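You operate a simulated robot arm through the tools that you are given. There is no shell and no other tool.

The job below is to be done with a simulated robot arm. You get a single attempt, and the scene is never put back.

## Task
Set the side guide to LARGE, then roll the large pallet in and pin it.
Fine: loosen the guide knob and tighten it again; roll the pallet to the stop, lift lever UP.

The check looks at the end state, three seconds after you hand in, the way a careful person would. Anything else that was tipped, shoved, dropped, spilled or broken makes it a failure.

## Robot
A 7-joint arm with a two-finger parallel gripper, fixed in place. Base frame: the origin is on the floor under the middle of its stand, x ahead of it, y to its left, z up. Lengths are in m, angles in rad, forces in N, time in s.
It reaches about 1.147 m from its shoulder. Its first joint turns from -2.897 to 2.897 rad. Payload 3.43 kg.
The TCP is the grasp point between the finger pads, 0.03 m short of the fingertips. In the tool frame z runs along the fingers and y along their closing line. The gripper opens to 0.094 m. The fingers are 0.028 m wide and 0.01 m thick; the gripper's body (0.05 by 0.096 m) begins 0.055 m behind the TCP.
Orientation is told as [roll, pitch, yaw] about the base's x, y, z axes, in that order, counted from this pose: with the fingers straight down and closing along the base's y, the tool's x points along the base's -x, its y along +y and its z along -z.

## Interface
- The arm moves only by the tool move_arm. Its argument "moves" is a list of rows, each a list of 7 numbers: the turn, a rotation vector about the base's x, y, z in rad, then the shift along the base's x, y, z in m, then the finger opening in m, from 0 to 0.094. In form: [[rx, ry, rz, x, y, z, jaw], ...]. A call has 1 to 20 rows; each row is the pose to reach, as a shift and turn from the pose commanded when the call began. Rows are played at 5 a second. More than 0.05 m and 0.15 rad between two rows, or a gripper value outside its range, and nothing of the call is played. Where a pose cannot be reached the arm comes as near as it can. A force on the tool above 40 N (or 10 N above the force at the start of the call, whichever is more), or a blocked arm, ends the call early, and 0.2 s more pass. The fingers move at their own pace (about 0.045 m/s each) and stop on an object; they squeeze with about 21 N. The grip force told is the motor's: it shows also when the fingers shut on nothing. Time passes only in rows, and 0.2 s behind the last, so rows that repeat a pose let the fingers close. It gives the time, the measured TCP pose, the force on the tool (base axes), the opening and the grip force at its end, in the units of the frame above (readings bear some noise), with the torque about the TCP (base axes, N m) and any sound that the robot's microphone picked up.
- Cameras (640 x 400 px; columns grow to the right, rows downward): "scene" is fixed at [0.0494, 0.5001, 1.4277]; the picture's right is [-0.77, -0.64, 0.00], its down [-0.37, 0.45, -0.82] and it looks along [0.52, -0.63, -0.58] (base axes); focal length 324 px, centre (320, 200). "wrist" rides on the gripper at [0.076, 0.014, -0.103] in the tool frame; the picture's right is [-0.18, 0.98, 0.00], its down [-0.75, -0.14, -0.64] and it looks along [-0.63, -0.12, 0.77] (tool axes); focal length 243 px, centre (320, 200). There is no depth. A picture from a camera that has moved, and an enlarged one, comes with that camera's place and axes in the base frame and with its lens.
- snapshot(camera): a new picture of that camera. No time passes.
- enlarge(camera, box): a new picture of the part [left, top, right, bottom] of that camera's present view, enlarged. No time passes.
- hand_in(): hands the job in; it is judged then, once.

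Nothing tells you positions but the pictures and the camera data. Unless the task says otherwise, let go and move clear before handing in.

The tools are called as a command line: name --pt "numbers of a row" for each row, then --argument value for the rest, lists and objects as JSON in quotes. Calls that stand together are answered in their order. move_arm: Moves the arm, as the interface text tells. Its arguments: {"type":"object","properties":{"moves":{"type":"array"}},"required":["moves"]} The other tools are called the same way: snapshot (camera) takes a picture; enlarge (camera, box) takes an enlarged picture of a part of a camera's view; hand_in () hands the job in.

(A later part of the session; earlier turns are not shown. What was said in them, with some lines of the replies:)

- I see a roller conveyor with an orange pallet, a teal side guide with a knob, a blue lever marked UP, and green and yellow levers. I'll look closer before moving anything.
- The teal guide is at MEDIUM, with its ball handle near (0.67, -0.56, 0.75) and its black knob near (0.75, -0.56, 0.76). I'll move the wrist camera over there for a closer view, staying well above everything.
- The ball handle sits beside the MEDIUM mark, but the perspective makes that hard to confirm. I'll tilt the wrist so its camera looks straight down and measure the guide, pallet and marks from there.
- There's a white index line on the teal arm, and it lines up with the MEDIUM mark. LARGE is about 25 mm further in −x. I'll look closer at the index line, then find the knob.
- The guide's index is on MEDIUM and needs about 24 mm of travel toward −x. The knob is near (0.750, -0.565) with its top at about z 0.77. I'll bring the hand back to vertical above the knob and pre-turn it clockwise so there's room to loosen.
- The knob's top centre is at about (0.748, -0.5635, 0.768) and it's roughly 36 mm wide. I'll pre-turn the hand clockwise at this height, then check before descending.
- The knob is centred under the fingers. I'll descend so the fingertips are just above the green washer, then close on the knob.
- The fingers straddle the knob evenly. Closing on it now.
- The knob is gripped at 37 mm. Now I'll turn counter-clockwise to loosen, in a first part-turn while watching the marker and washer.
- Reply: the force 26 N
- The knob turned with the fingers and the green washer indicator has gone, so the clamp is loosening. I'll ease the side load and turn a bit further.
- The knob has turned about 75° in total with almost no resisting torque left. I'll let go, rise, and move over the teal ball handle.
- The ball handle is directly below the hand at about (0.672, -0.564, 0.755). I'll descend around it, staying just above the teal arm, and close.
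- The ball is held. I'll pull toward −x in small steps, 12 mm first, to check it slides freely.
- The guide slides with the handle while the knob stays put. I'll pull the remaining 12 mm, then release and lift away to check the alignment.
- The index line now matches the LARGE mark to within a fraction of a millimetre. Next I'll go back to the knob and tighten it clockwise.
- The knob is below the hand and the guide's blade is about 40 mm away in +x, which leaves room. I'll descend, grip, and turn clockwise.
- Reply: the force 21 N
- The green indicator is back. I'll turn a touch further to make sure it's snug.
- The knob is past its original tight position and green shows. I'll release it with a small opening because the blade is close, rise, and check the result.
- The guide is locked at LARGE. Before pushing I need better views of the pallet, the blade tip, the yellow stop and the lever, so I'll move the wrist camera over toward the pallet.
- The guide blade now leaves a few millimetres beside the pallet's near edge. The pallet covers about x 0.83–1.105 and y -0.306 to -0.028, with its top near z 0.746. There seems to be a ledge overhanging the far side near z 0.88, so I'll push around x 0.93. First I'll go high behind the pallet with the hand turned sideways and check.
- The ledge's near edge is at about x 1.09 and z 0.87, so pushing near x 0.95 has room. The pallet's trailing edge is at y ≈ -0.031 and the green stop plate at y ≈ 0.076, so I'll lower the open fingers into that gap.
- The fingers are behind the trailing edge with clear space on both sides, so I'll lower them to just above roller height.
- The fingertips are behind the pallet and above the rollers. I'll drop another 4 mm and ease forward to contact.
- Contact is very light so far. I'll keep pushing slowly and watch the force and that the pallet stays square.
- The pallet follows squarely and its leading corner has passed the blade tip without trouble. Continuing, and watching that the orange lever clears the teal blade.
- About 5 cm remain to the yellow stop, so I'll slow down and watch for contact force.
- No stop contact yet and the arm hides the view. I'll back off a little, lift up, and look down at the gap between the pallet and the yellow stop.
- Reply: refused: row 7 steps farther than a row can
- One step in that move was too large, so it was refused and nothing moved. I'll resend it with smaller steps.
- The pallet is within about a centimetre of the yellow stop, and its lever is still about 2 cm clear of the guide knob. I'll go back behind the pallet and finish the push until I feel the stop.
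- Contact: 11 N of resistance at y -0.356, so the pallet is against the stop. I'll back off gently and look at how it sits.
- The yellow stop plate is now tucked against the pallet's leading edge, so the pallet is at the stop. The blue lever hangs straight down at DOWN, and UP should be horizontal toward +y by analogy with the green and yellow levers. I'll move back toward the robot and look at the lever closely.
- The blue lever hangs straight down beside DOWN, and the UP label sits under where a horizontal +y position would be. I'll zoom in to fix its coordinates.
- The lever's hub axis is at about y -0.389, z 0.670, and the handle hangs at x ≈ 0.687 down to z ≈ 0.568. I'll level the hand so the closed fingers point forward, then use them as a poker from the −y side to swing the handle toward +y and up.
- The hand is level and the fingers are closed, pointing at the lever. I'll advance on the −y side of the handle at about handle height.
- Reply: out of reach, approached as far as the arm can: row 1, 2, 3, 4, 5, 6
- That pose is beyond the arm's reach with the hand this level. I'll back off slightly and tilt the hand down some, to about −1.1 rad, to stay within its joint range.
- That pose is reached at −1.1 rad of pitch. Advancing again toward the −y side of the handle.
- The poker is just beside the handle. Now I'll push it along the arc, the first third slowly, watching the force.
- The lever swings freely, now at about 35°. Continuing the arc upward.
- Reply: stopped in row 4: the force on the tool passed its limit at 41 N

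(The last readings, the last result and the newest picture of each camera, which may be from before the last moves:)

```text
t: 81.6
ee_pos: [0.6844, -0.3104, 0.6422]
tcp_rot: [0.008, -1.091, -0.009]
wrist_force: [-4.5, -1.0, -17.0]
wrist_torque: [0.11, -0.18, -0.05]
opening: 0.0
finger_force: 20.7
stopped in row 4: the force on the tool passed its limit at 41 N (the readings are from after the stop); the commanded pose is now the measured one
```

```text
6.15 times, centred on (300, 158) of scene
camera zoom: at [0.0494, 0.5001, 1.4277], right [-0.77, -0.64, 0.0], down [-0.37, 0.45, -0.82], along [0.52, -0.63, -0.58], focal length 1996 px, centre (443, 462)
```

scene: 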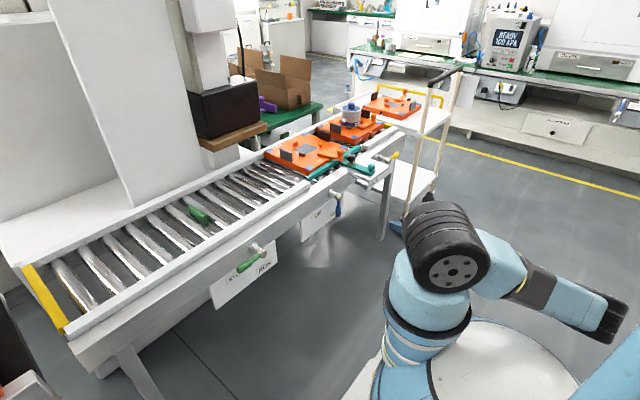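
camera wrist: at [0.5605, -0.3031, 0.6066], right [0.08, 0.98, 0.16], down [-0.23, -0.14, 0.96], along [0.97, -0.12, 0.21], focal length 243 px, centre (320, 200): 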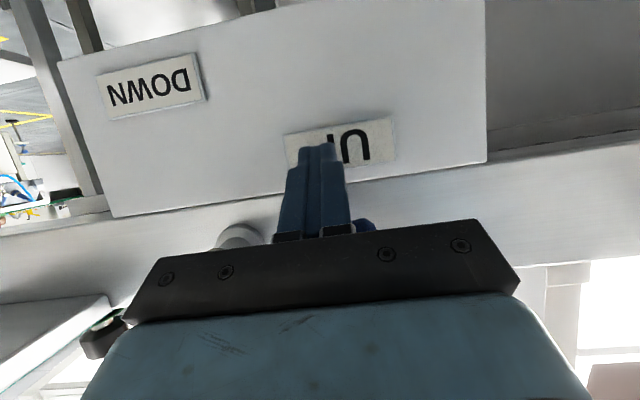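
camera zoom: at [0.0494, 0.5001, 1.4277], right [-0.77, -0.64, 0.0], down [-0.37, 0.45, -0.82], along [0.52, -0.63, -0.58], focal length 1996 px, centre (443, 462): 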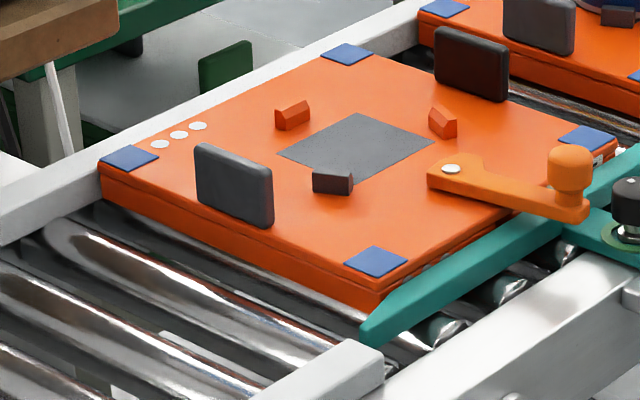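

The force limit tripped with the handle horizontal, so the lever has reached its UP end stop. I'll lower the poker clear of the handle, back away, and check that the lever stays up.

move_arm --pt "0 0 0 0 0.001 -0.008 0.0" --pt "0 0 0 0 0.002 -0.018 0.0" --pt "0 0 0 0 0.002 -0.03 0.0" --pt "0 0 0 -0.02 0.002 -0.035 0.0" --pt "0 0 0 -0.05 0.002 -0.035 0.0" --pt "0 0 0 -0.09 0.002 -0.035 0.0" --pt "0 0 0 -0.13 0.0 -0.03 0.0" --pt "0 0 0 -0.17 0.0 -0.03 0.0" --pt "0 0 0 -0.17 0.0 -0.03 0.0"

snapshot --camera "wrist"

enlarge --camera "scene" --box '[290, 170, 390, 240]'

snapshot --camera "scene"

```text
t: 83.6
ee_pos: [0.5136, -0.3088, 0.6129]
tcp_rot: [0.006, -1.095, -0.007]
wrist_force: [0.3, -0.1, -0.7]
wrist_torque: [0.01, -0.02, 0.02]
opening: 0.0
finger_force: 20.5
```

```text
taken
camera wrist: at [0.387, -0.2933, 0.5924], right [0.09, 0.98, 0.17], down [-0.23, -0.14, 0.96], along [0.97, -0.12, 0.21], focal length 243 px, centre (320, 200)
```

wrist: 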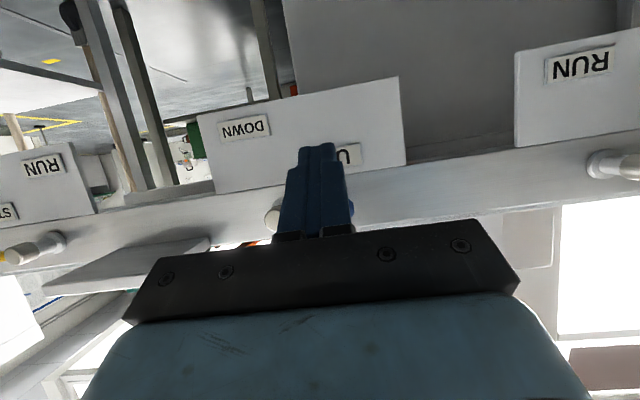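

```text
5.71 times, centred on (340, 205) of scene
camera zoom: at [0.0494, 0.5001, 1.4277], right [-0.77, -0.64, 0.0], down [-0.37, 0.45, -0.82], along [0.52, -0.63, -0.58], focal length 1853 px, centre (206, 171)
```

zoom: 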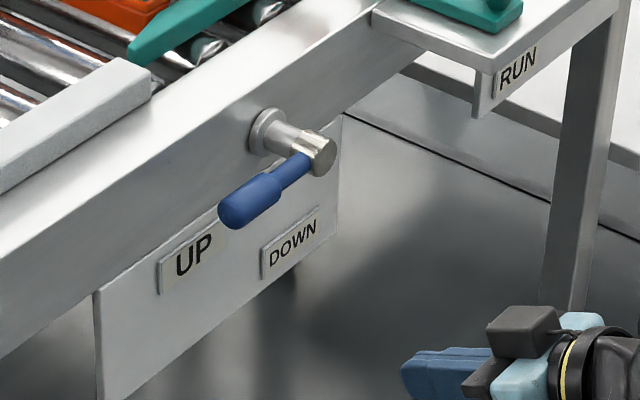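

```text
taken
```

scene: 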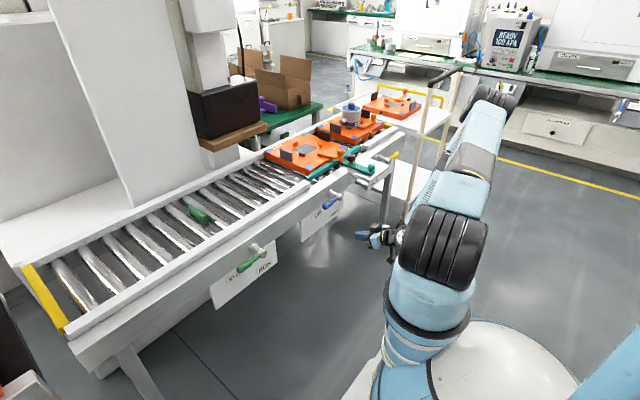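

The lever stays horizontal at UP. I'll check that the pallet is still flat and against the stop.

enlarge --camera "scene" --box '[260, 90, 400, 190]'

enlarge --camera "scene" --box '[310, 110, 410, 190]'

enlarge --camera "scene" --box '[255, 130, 305, 180]'

```text
4.00 times, centred on (330, 140) of scene
camera zoom: at [0.0494, 0.5001, 1.4277], right [-0.77, -0.64, 0.0], down [-0.37, 0.45, -0.82], along [0.52, -0.63, -0.58], focal length 1297 px, centre (280, 440)
```

zoom: 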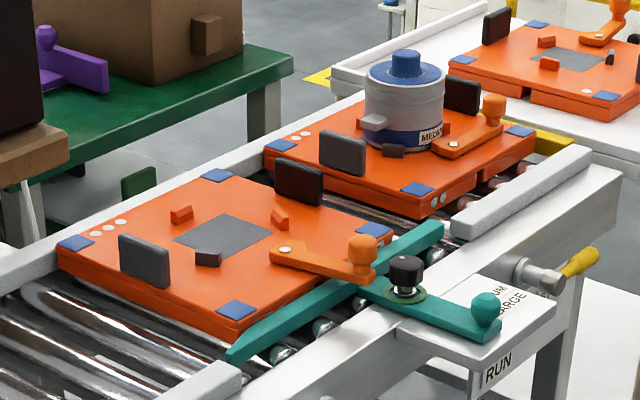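

```text
5.00 times, centred on (360, 150) of scene
camera zoom: at [0.0494, 0.5001, 1.4277], right [-0.77, -0.64, 0.0], down [-0.37, 0.45, -0.82], along [0.52, -0.63, -0.58], focal length 1622 px, centre (120, 450)
```

zoom: 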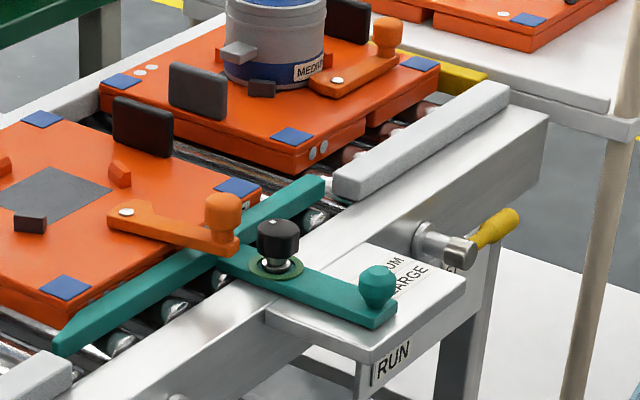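

```text
8.00 times, centred on (280, 155) of scene
camera zoom: at [0.0494, 0.5001, 1.4277], right [-0.77, -0.64, 0.0], down [-0.37, 0.45, -0.82], along [0.52, -0.63, -0.58], focal length 2594 px, centre (640, 560)
```

zoom: 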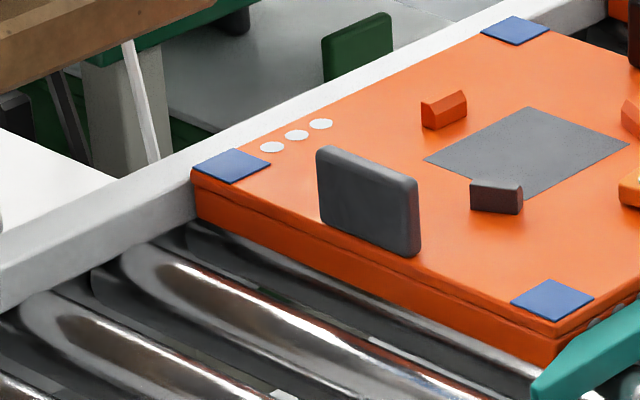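

The pallet sits exactly as before, flat and at the stop. I'd like to confirm the pin itself, so I'll look from below through the opening beside the DOWN plate.

move_arm --pt "0 -0.05 0 0.0 -0.04 -0.01 0.0" --pt "0 -0.1 0 0.01 -0.08 -0.02 0.0" --pt "0 -0.15 0 0.02 -0.12 -0.03 0.0" --pt "0 -0.2 0 0.03 -0.16 -0.035 0.0" --pt "0 -0.25 0 0.04 -0.2 -0.04 0.0" --pt "0 -0.3 0 0.05 -0.24 -0.045 0.0" --pt "0 -0.35 0 0.06 -0.266 -0.045 0.0" --pt "0 -0.4 0 0.065 -0.266 -0.045 0.0" --pt "0 -0.4 0 0.065 -0.266 -0.045 0.0"

snapshot --camera "wrist"

enlarge --camera "wrist" --box '[240, 60, 460, 220]'

```text
t: 85.6
ee_pos: [0.579, -0.5753, 0.5669]
tcp_rot: [0.037, -1.496, -0.038]
wrist_force: [-0.5, -0.1, -0.5]
wrist_torque: [0.02, 0.02, -0.03]
opening: 0.0002
finger_force: 21.7
```

```text
taken
camera wrist: at [0.4723, -0.5605, 0.5], right [0.02, 0.98, 0.19], down [-0.58, -0.14, 0.8], along [0.81, -0.12, 0.57], focal length 243 px, centre (320, 200)
```

wrist: 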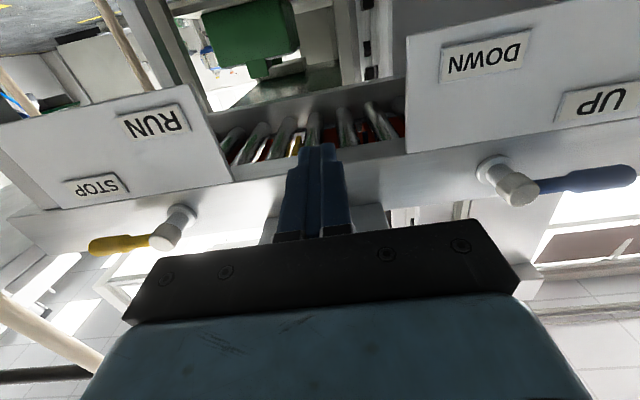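

```text
2.50 times, centred on (350, 140) of wrist
camera zoom: at [0.4723, -0.5605, 0.5], right [0.02, 0.98, 0.19], down [-0.58, -0.14, 0.8], along [0.81, -0.12, 0.57], focal length 606 px, centre (245, 350)
```

zoom: 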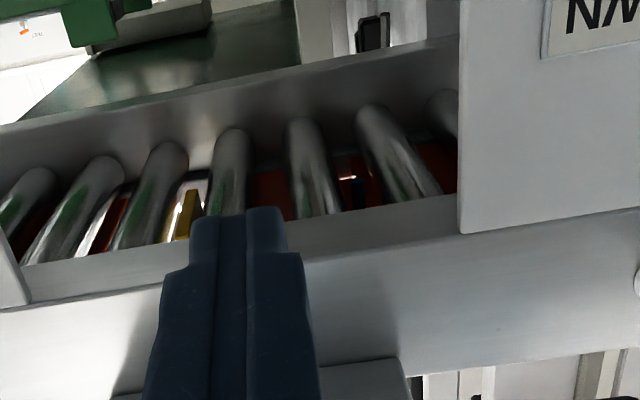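

enlarge --camera "wrist" --box '[360, 90, 420, 150]'

enlarge --camera "wrist" --box '[290, 90, 350, 160]'

```text
6.67 times, centred on (390, 120) of wrist
camera zoom: at [0.4723, -0.5605, 0.5], right [0.02, 0.98, 0.19], down [-0.58, -0.14, 0.8], along [0.81, -0.12, 0.57], focal length 1618 px, centre (-147, 733)
```

zoom: 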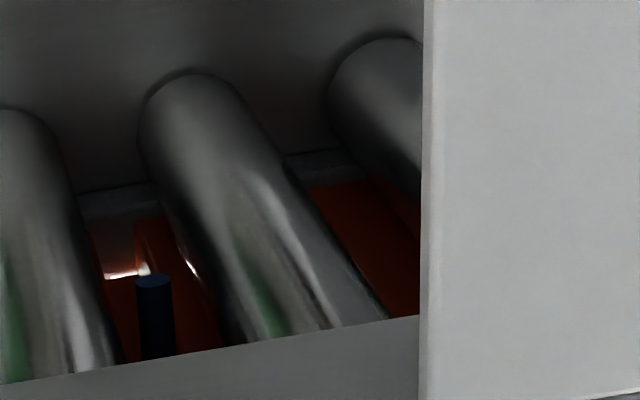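

```text
5.71 times, centred on (320, 125) of wrist
camera zoom: at [0.4723, -0.5605, 0.5], right [0.02, 0.98, 0.19], down [-0.58, -0.14, 0.8], along [0.81, -0.12, 0.57], focal length 1386 px, centre (320, 629)
```

zoom: 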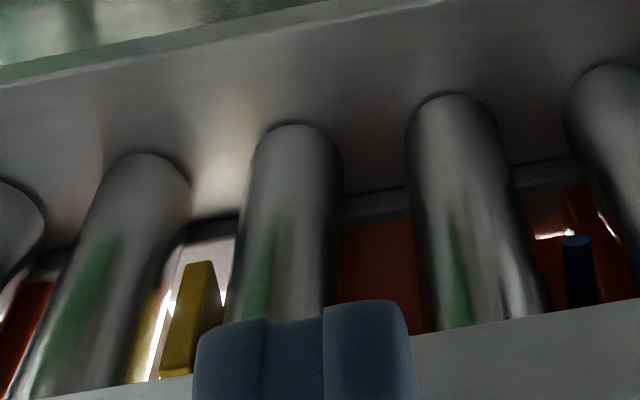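

From below, the blue pin is raised between the rollers at about (0.97, -0.51), the middle of the pallet, and its lower end is well above where it sat at DOWN. The pallet is pinned, so I'll back the arm out and up the way it came.

move_arm --pt "0 0 0 -0.04 0.03 0.01 0.0" --pt "0 0 0 -0.08 0.06 0.02 0.0" --pt "0 0 0 -0.12 0.09 0.03 0.0" --pt "0 0 0 -0.13 0.115 0.035 0.0" --pt "0 0.13 0 -0.13 0.12 0.06 0.0" --pt "0 0.26 0 -0.13 0.13 0.09 0.0" --pt "0 0.39 0 -0.13 0.14 0.12 0.0" --pt "0 0.52 0 -0.13 0.15 0.15 0.0" --pt "0 0.65 0 -0.13 0.155 0.18 0.0" --pt "0 0.78 0 -0.13 0.157 0.21 0.0" --pt "0 0.8 0 -0.13 0.157 0.215 0.0"

move_arm --pt "0 0.12 0 0.01 0 0.03 0.0" --pt "0 0.24 0 0.02 0 0.06 0.0" --pt "0 0.36 0 0.03 0 0.09 0.0" --pt "0 0.48 0 0.04 0 0.12 0.0" --pt "0 0.6 0 0.05 0 0.15 0.02" --pt "0 0.7 0 0.06 0 0.18 0.05" --pt "0 0.7 0 0.07 -0.03 0.21 0.09" --pt "0 0.7 0 0.08 -0.06 0.23 0.094" --pt "0 0.7 0 0.09 -0.09 0.23 0.094" --pt "0 0.7 0 0.1 -0.11 0.23 0.094" --pt "0 0.7 0 0.1 -0.11 0.23 0.094"

snapshot --camera "wrist"

snapshot --camera "scene"

```text
refused: row 1 steps farther than a row can; nothing moved
```

```text
t: 86.6
ee_pos: [0.6152, -0.5743, 0.6821]
tcp_rot: [0.006, -1.006, -0.013]
wrist_force: [-2.6, -1.6, -2.7]
wrist_torque: [0.06, -0.22, 0.1]
opening: 0.0155
finger_force: 0.0
stopped in row 5: the force on the tool passed its limit at 59 N (the readings are from after the stop); the commanded pose is now the measured one
```

```text
taken
camera wrist: at [0.4883, -0.5601, 0.6737], right [0.11, 0.98, 0.16], down [-0.14, -0.14, 0.98], along [0.98, -0.13, 0.12], focal length 243 px, centre (320, 200)
```

wrist: 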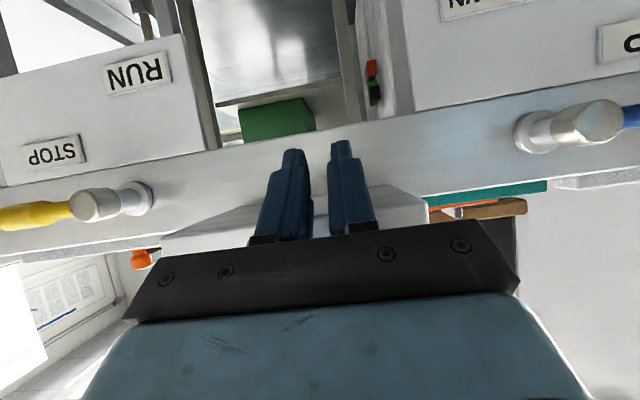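

```text
taken
```

scene: 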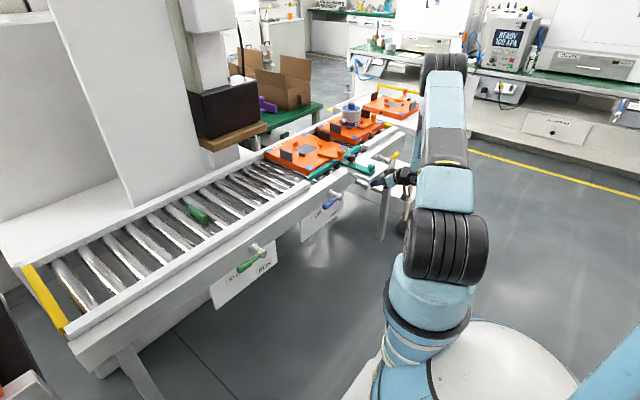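

My mistake: the first retreat was refused for a step just over the limit, and the second call ran from the wrong place and bumped the hand against the underside of the guide's side plate. I'll lower a little, back straight out, and then check for any disturbance.

move_arm --pt "0 0 0 0 0 -0.012 0.015" --pt "0 0 0 -0.01 0 -0.025 0.015" --pt "0 0 0 -0.04 0 -0.035 0.015" --pt "0 0 0 -0.08 0 -0.035 0.01" --pt "0 0 0 -0.12 0 -0.035 0.0" --pt "0 0 0 -0.16 0 -0.035 0.0" --pt "0 0 0 -0.16 0 -0.035 0.0"

snapshot --camera "wrist"

enlarge --camera "scene" --box '[310, 110, 410, 190]'

```text
t: 88.2
ee_pos: [0.4557, -0.5737, 0.6484]
tcp_rot: [0.008, -1.007, -0.011]
wrist_force: [-0.4, 0.8, 0.7]
wrist_torque: [0.01, -0.03, 0.02]
opening: 0.0001
finger_force: 21.1
```

```text
taken
camera wrist: at [0.3288, -0.5578, 0.6391], right [0.1, 0.98, 0.16], down [-0.14, -0.14, 0.98], along [0.98, -0.12, 0.12], focal length 243 px, centre (320, 200)
```

wrist: 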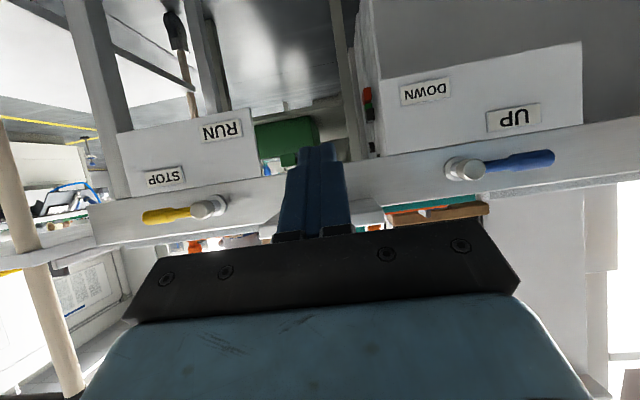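

```text
5.00 times, centred on (360, 150) of scene
camera zoom: at [0.0494, 0.5001, 1.4277], right [-0.77, -0.64, 0.0], down [-0.37, 0.45, -0.82], along [0.52, -0.63, -0.58], focal length 1622 px, centre (120, 450)
```

zoom: 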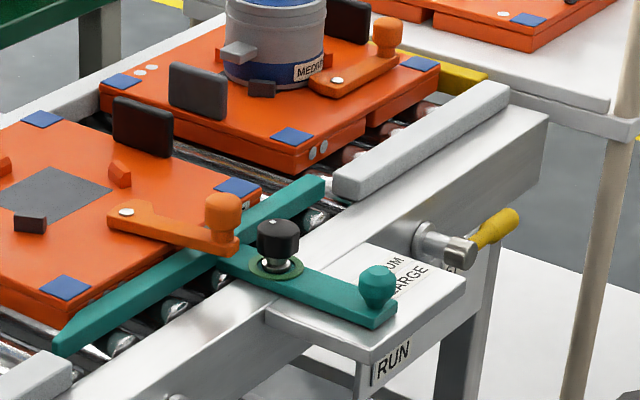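

The guide, knob, pallets and levers all look exactly as they did before the bump. I'm clear of the plate now, so I'll raise the hand and return it to vertical in one call.

move_arm --pt "0 0 0 -0.01 0.005 0.035 0.0" --pt "0 0.12 0 -0.01 0.01 0.07 0.0" --pt "0 0.24 0 -0.01 0.015 0.105 0.0" --pt "0 0.36 0 -0.01 0.02 0.14 0.0" --pt "0 0.48 0 -0.005 0.025 0.175 0.0" --pt "0 0.6 0 0.0 0.03 0.21 0.0" --pt "0 0.72 0 0.01 0.03 0.245 0.02" --pt "0 0.84 0 0.02 0.03 0.28 0.05" --pt "0 0.96 0 0.03 0.03 0.3 0.08" --pt "0 1.006 0 0.04 0.03 0.31 0.094" --pt "0 1.006 0 0.04 0.03 0.31 0.094"

snapshot --camera "wrist"

snapshot --camera "scene"

```text
t: 90.6
ee_pos: [0.4966, -0.5457, 0.9575]
tcp_rot: [-0.004, -0.001, -0.006]
wrist_force: [0.9, -0.1, 0.1]
wrist_torque: [-0.01, -0.01, 0.02]
opening: 0.0937
finger_force: 0.1
```

```text
taken
camera wrist: at [0.4206, -0.5298, 1.0615], right [0.19, 0.98, 0.0], down [0.75, -0.14, 0.64], along [0.63, -0.12, -0.77], focal length 243 px, centre (320, 200)
```

wrist: 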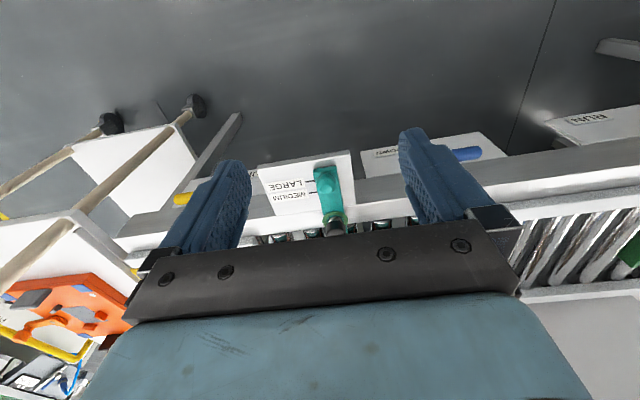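

```text
taken
```

scene: 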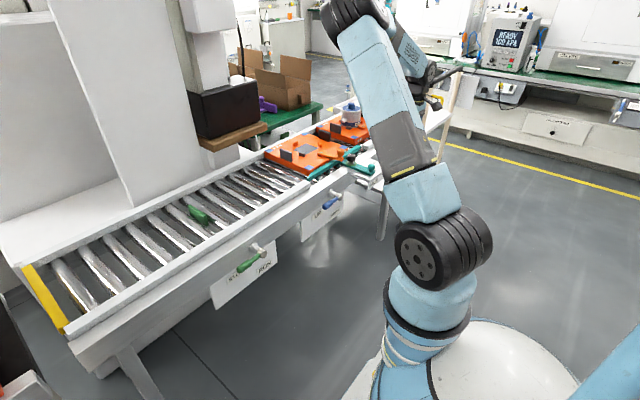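

enlarge --camera "wrist" --box '[260, 145, 380, 235]'

enlarge --camera "wrist" --box '[295, 165, 345, 200]'

enlarge --camera "scene" --box '[250, 100, 390, 220]'

```text
4.44 times, centred on (320, 190) of wrist
camera zoom: at [0.4206, -0.5298, 1.0615], right [0.19, 0.98, 0.0], down [0.75, -0.14, 0.64], along [0.63, -0.12, -0.77], focal length 1078 px, centre (320, 244)
```

zoom: 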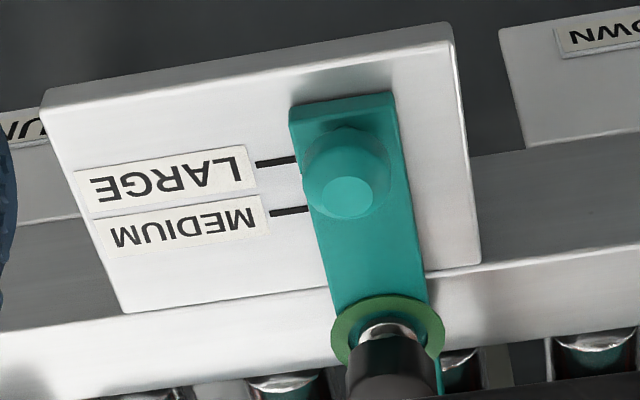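

```text
11.43 times, centred on (320, 182) of wrist
camera zoom: at [0.4206, -0.5298, 1.0615], right [0.19, 0.98, 0.0], down [0.75, -0.14, 0.64], along [0.63, -0.12, -0.77], focal length 2773 px, centre (320, 400)
```

zoom: 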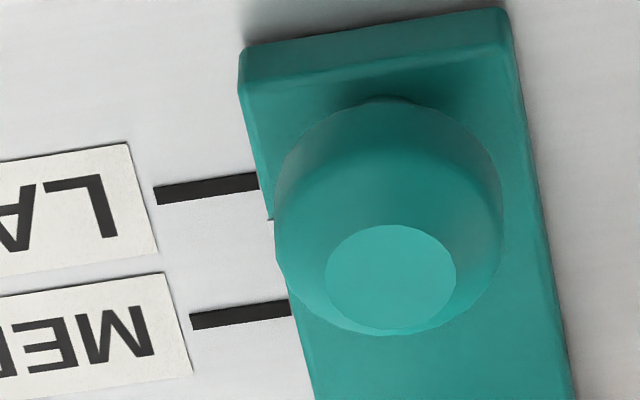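

```text
3.33 times, centred on (320, 160) of scene
camera zoom: at [0.0494, 0.5001, 1.4277], right [-0.77, -0.64, 0.0], down [-0.37, 0.45, -0.82], along [0.52, -0.63, -0.58], focal length 1081 px, centre (320, 333)
```

zoom: 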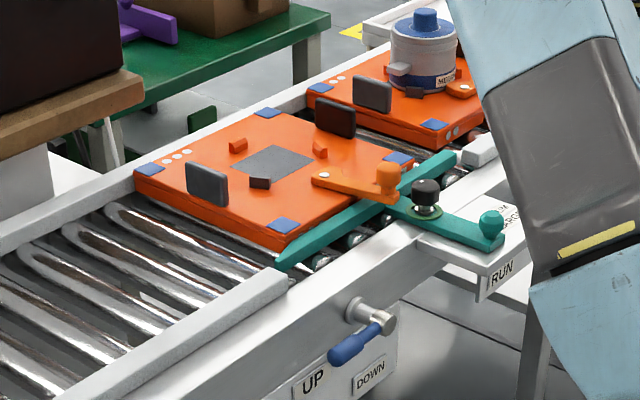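

The guide looks unchanged, but the index line is hidden from this angle. I'll repeat the straight-down look to confirm alignment after the bump.

move_arm --pt "0 0.1 0 0.03 -0.004 0 0.094" --pt "0 0.2 0 0.06 -0.008 0 0.094" --pt "0 0.3 0 0.09 -0.012 0 0.094" --pt "0 0.4 0 0.12 -0.016 -0.01 0.094" --pt "0 0.5 0 0.15 -0.02 -0.02 0.094" --pt "0 0.6 0 0.172 -0.02 -0.03 0.094" --pt "0 0.686 0 0.172 -0.02 -0.045 0.094" --pt "0 0.686 0 0.172 -0.02 -0.045 0.094"

snapshot --camera "wrist"

enlarge --camera "wrist" --box '[295, 170, 355, 215]'

```text
t: 92.4
ee_pos: [0.6682, -0.5646, 0.9129]
tcp_rot: [-0.008, 0.686, -0.01]
wrist_force: [-0.1, 0.6, -0.6]
wrist_torque: [0.04, -0.04, 0.0]
opening: 0.0938
finger_force: 0.0
```

```text
taken
camera wrist: at [0.6747, -0.5487, 1.0409], right [0.15, 0.98, -0.12], down [0.99, -0.14, 0.02], along [0.0, -0.12, -0.99], focal length 243 px, centre (320, 200)
```

wrist: 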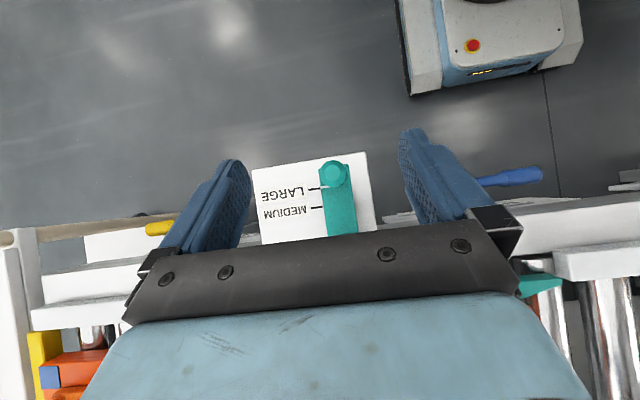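

```text
8.89 times, centred on (325, 192) of wrist
camera zoom: at [0.6747, -0.5487, 1.0409], right [0.15, 0.98, -0.12], down [0.99, -0.14, 0.02], along [0.0, -0.12, -0.99], focal length 2157 px, centre (276, 267)
```

zoom: 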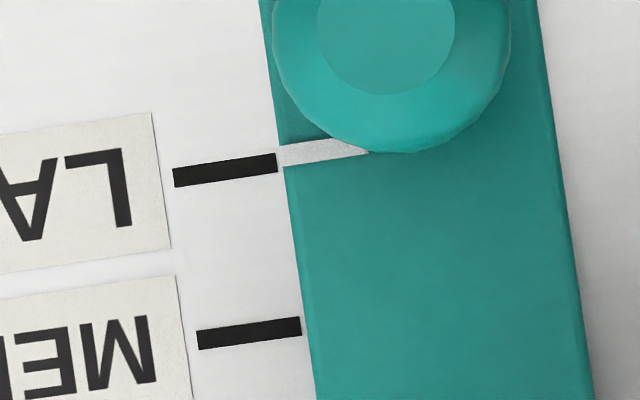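

The index is still on LARGE. I'll return the arm to about its starting pose, clear of everything, and take a last look.

move_arm --pt "0 -0.12 0 -0.02 0.02 0.02 0.094" --pt "0 -0.24 0 -0.04 0.04 0.04 0.094" --pt "0 -0.36 0 -0.06 0.07 0.06 0.094" --pt "0 -0.48 0 -0.08 0.1 0.08 0.094" --pt "0 -0.6 0 -0.1 0.13 0.1 0.094" --pt "0 -0.686 0 -0.11 0.165 0.11 0.094" --pt "0 -0.686 0 -0.12 0.2 0.115 0.094" --pt "0 -0.686 0 -0.124 0.24 0.115 0.094" --pt "0 -0.686 0 -0.124 0.28 0.115 0.094" --pt "0 -0.686 0 -0.124 0.287 0.115 0.094"

snapshot --camera "scene"

snapshot --camera "wrist"

enlarge --camera "scene" --box '[250, 100, 410, 220]'

```text
t: 94.6
ee_pos: [0.5448, -0.2773, 1.0289]
tcp_rot: [-0.005, -0.002, -0.007]
wrist_force: [-0.1, -1.1, 0.2]
wrist_torque: [-0.02, 0.03, 0.0]
opening: 0.0941
finger_force: 0.0
```

```text
taken
```

scene: 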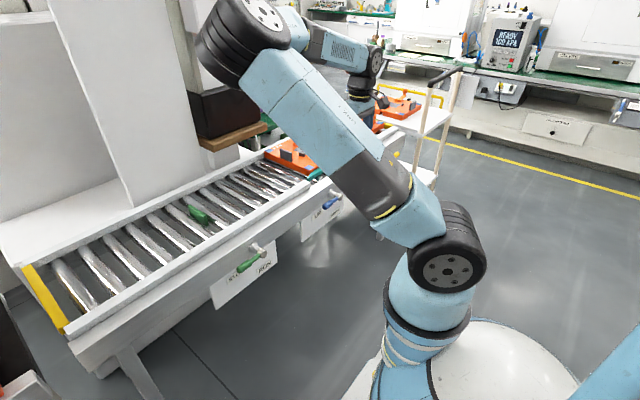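

```text
taken
camera wrist: at [0.4685, -0.2623, 1.1319], right [0.19, 0.98, 0.0], down [0.75, -0.14, 0.64], along [0.63, -0.12, -0.77], focal length 243 px, centre (320, 200)
```

wrist: 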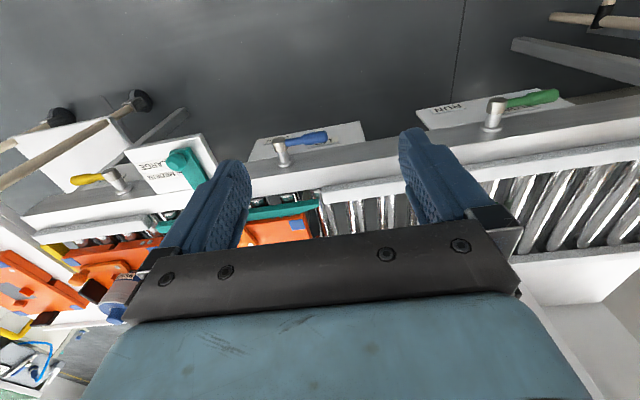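

```text
3.33 times, centred on (330, 160) of scene
camera zoom: at [0.0494, 0.5001, 1.4277], right [-0.77, -0.64, 0.0], down [-0.37, 0.45, -0.82], along [0.52, -0.63, -0.58], focal length 1081 px, centre (287, 333)
```

zoom: 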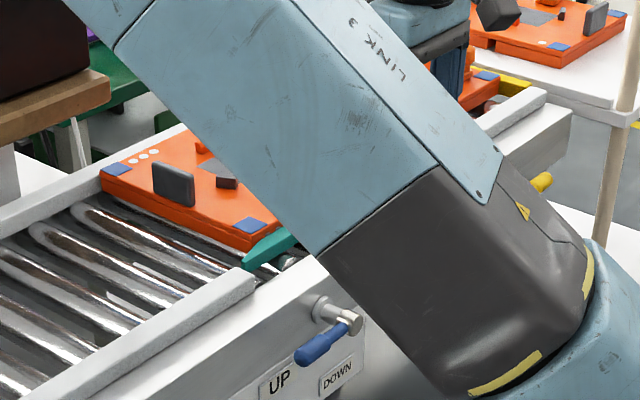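

The guide is locked at LARGE, the large pallet is at the yellow stop, and the blue lever is UP. The hand is empty and clear, nothing else looks disturbed, so I'm handing in.

hand_in

```text
The job is handed in.
```

The side guide is set to LARGE and clamped, and the large pallet is at the yellow stop and pinned. I've handed the job in; no verdict came back with the hand-in.

- **Guide:** I loosened the knob and slid the guide about 24 mm until its index line met the LARGE mark. I then tightened the knob slightly past its original position, and the green washer shows again. A final look from straight above confirmed the alignment.
- **Pallet:** I pushed it until the fingers felt about 11 N against the stop. It stayed square and flat, and looked the same before and after the pin went up.
- **Pin:** The blue lever went to its end stop at UP and stayed there. From below, the pin is raised under the middle of the pallet. I did not tug the pallet to test the hold.

**Bump:** While backing the arm out from under the conveyor, I hit the underside of the guide's side plate at about 59 N. One retreat move had been refused and the next ran from the wrong place. I checked afterwards and saw no change to the guide, knob, pallets or levers.

The arm is back near its starting pose with the gripper open and empty.
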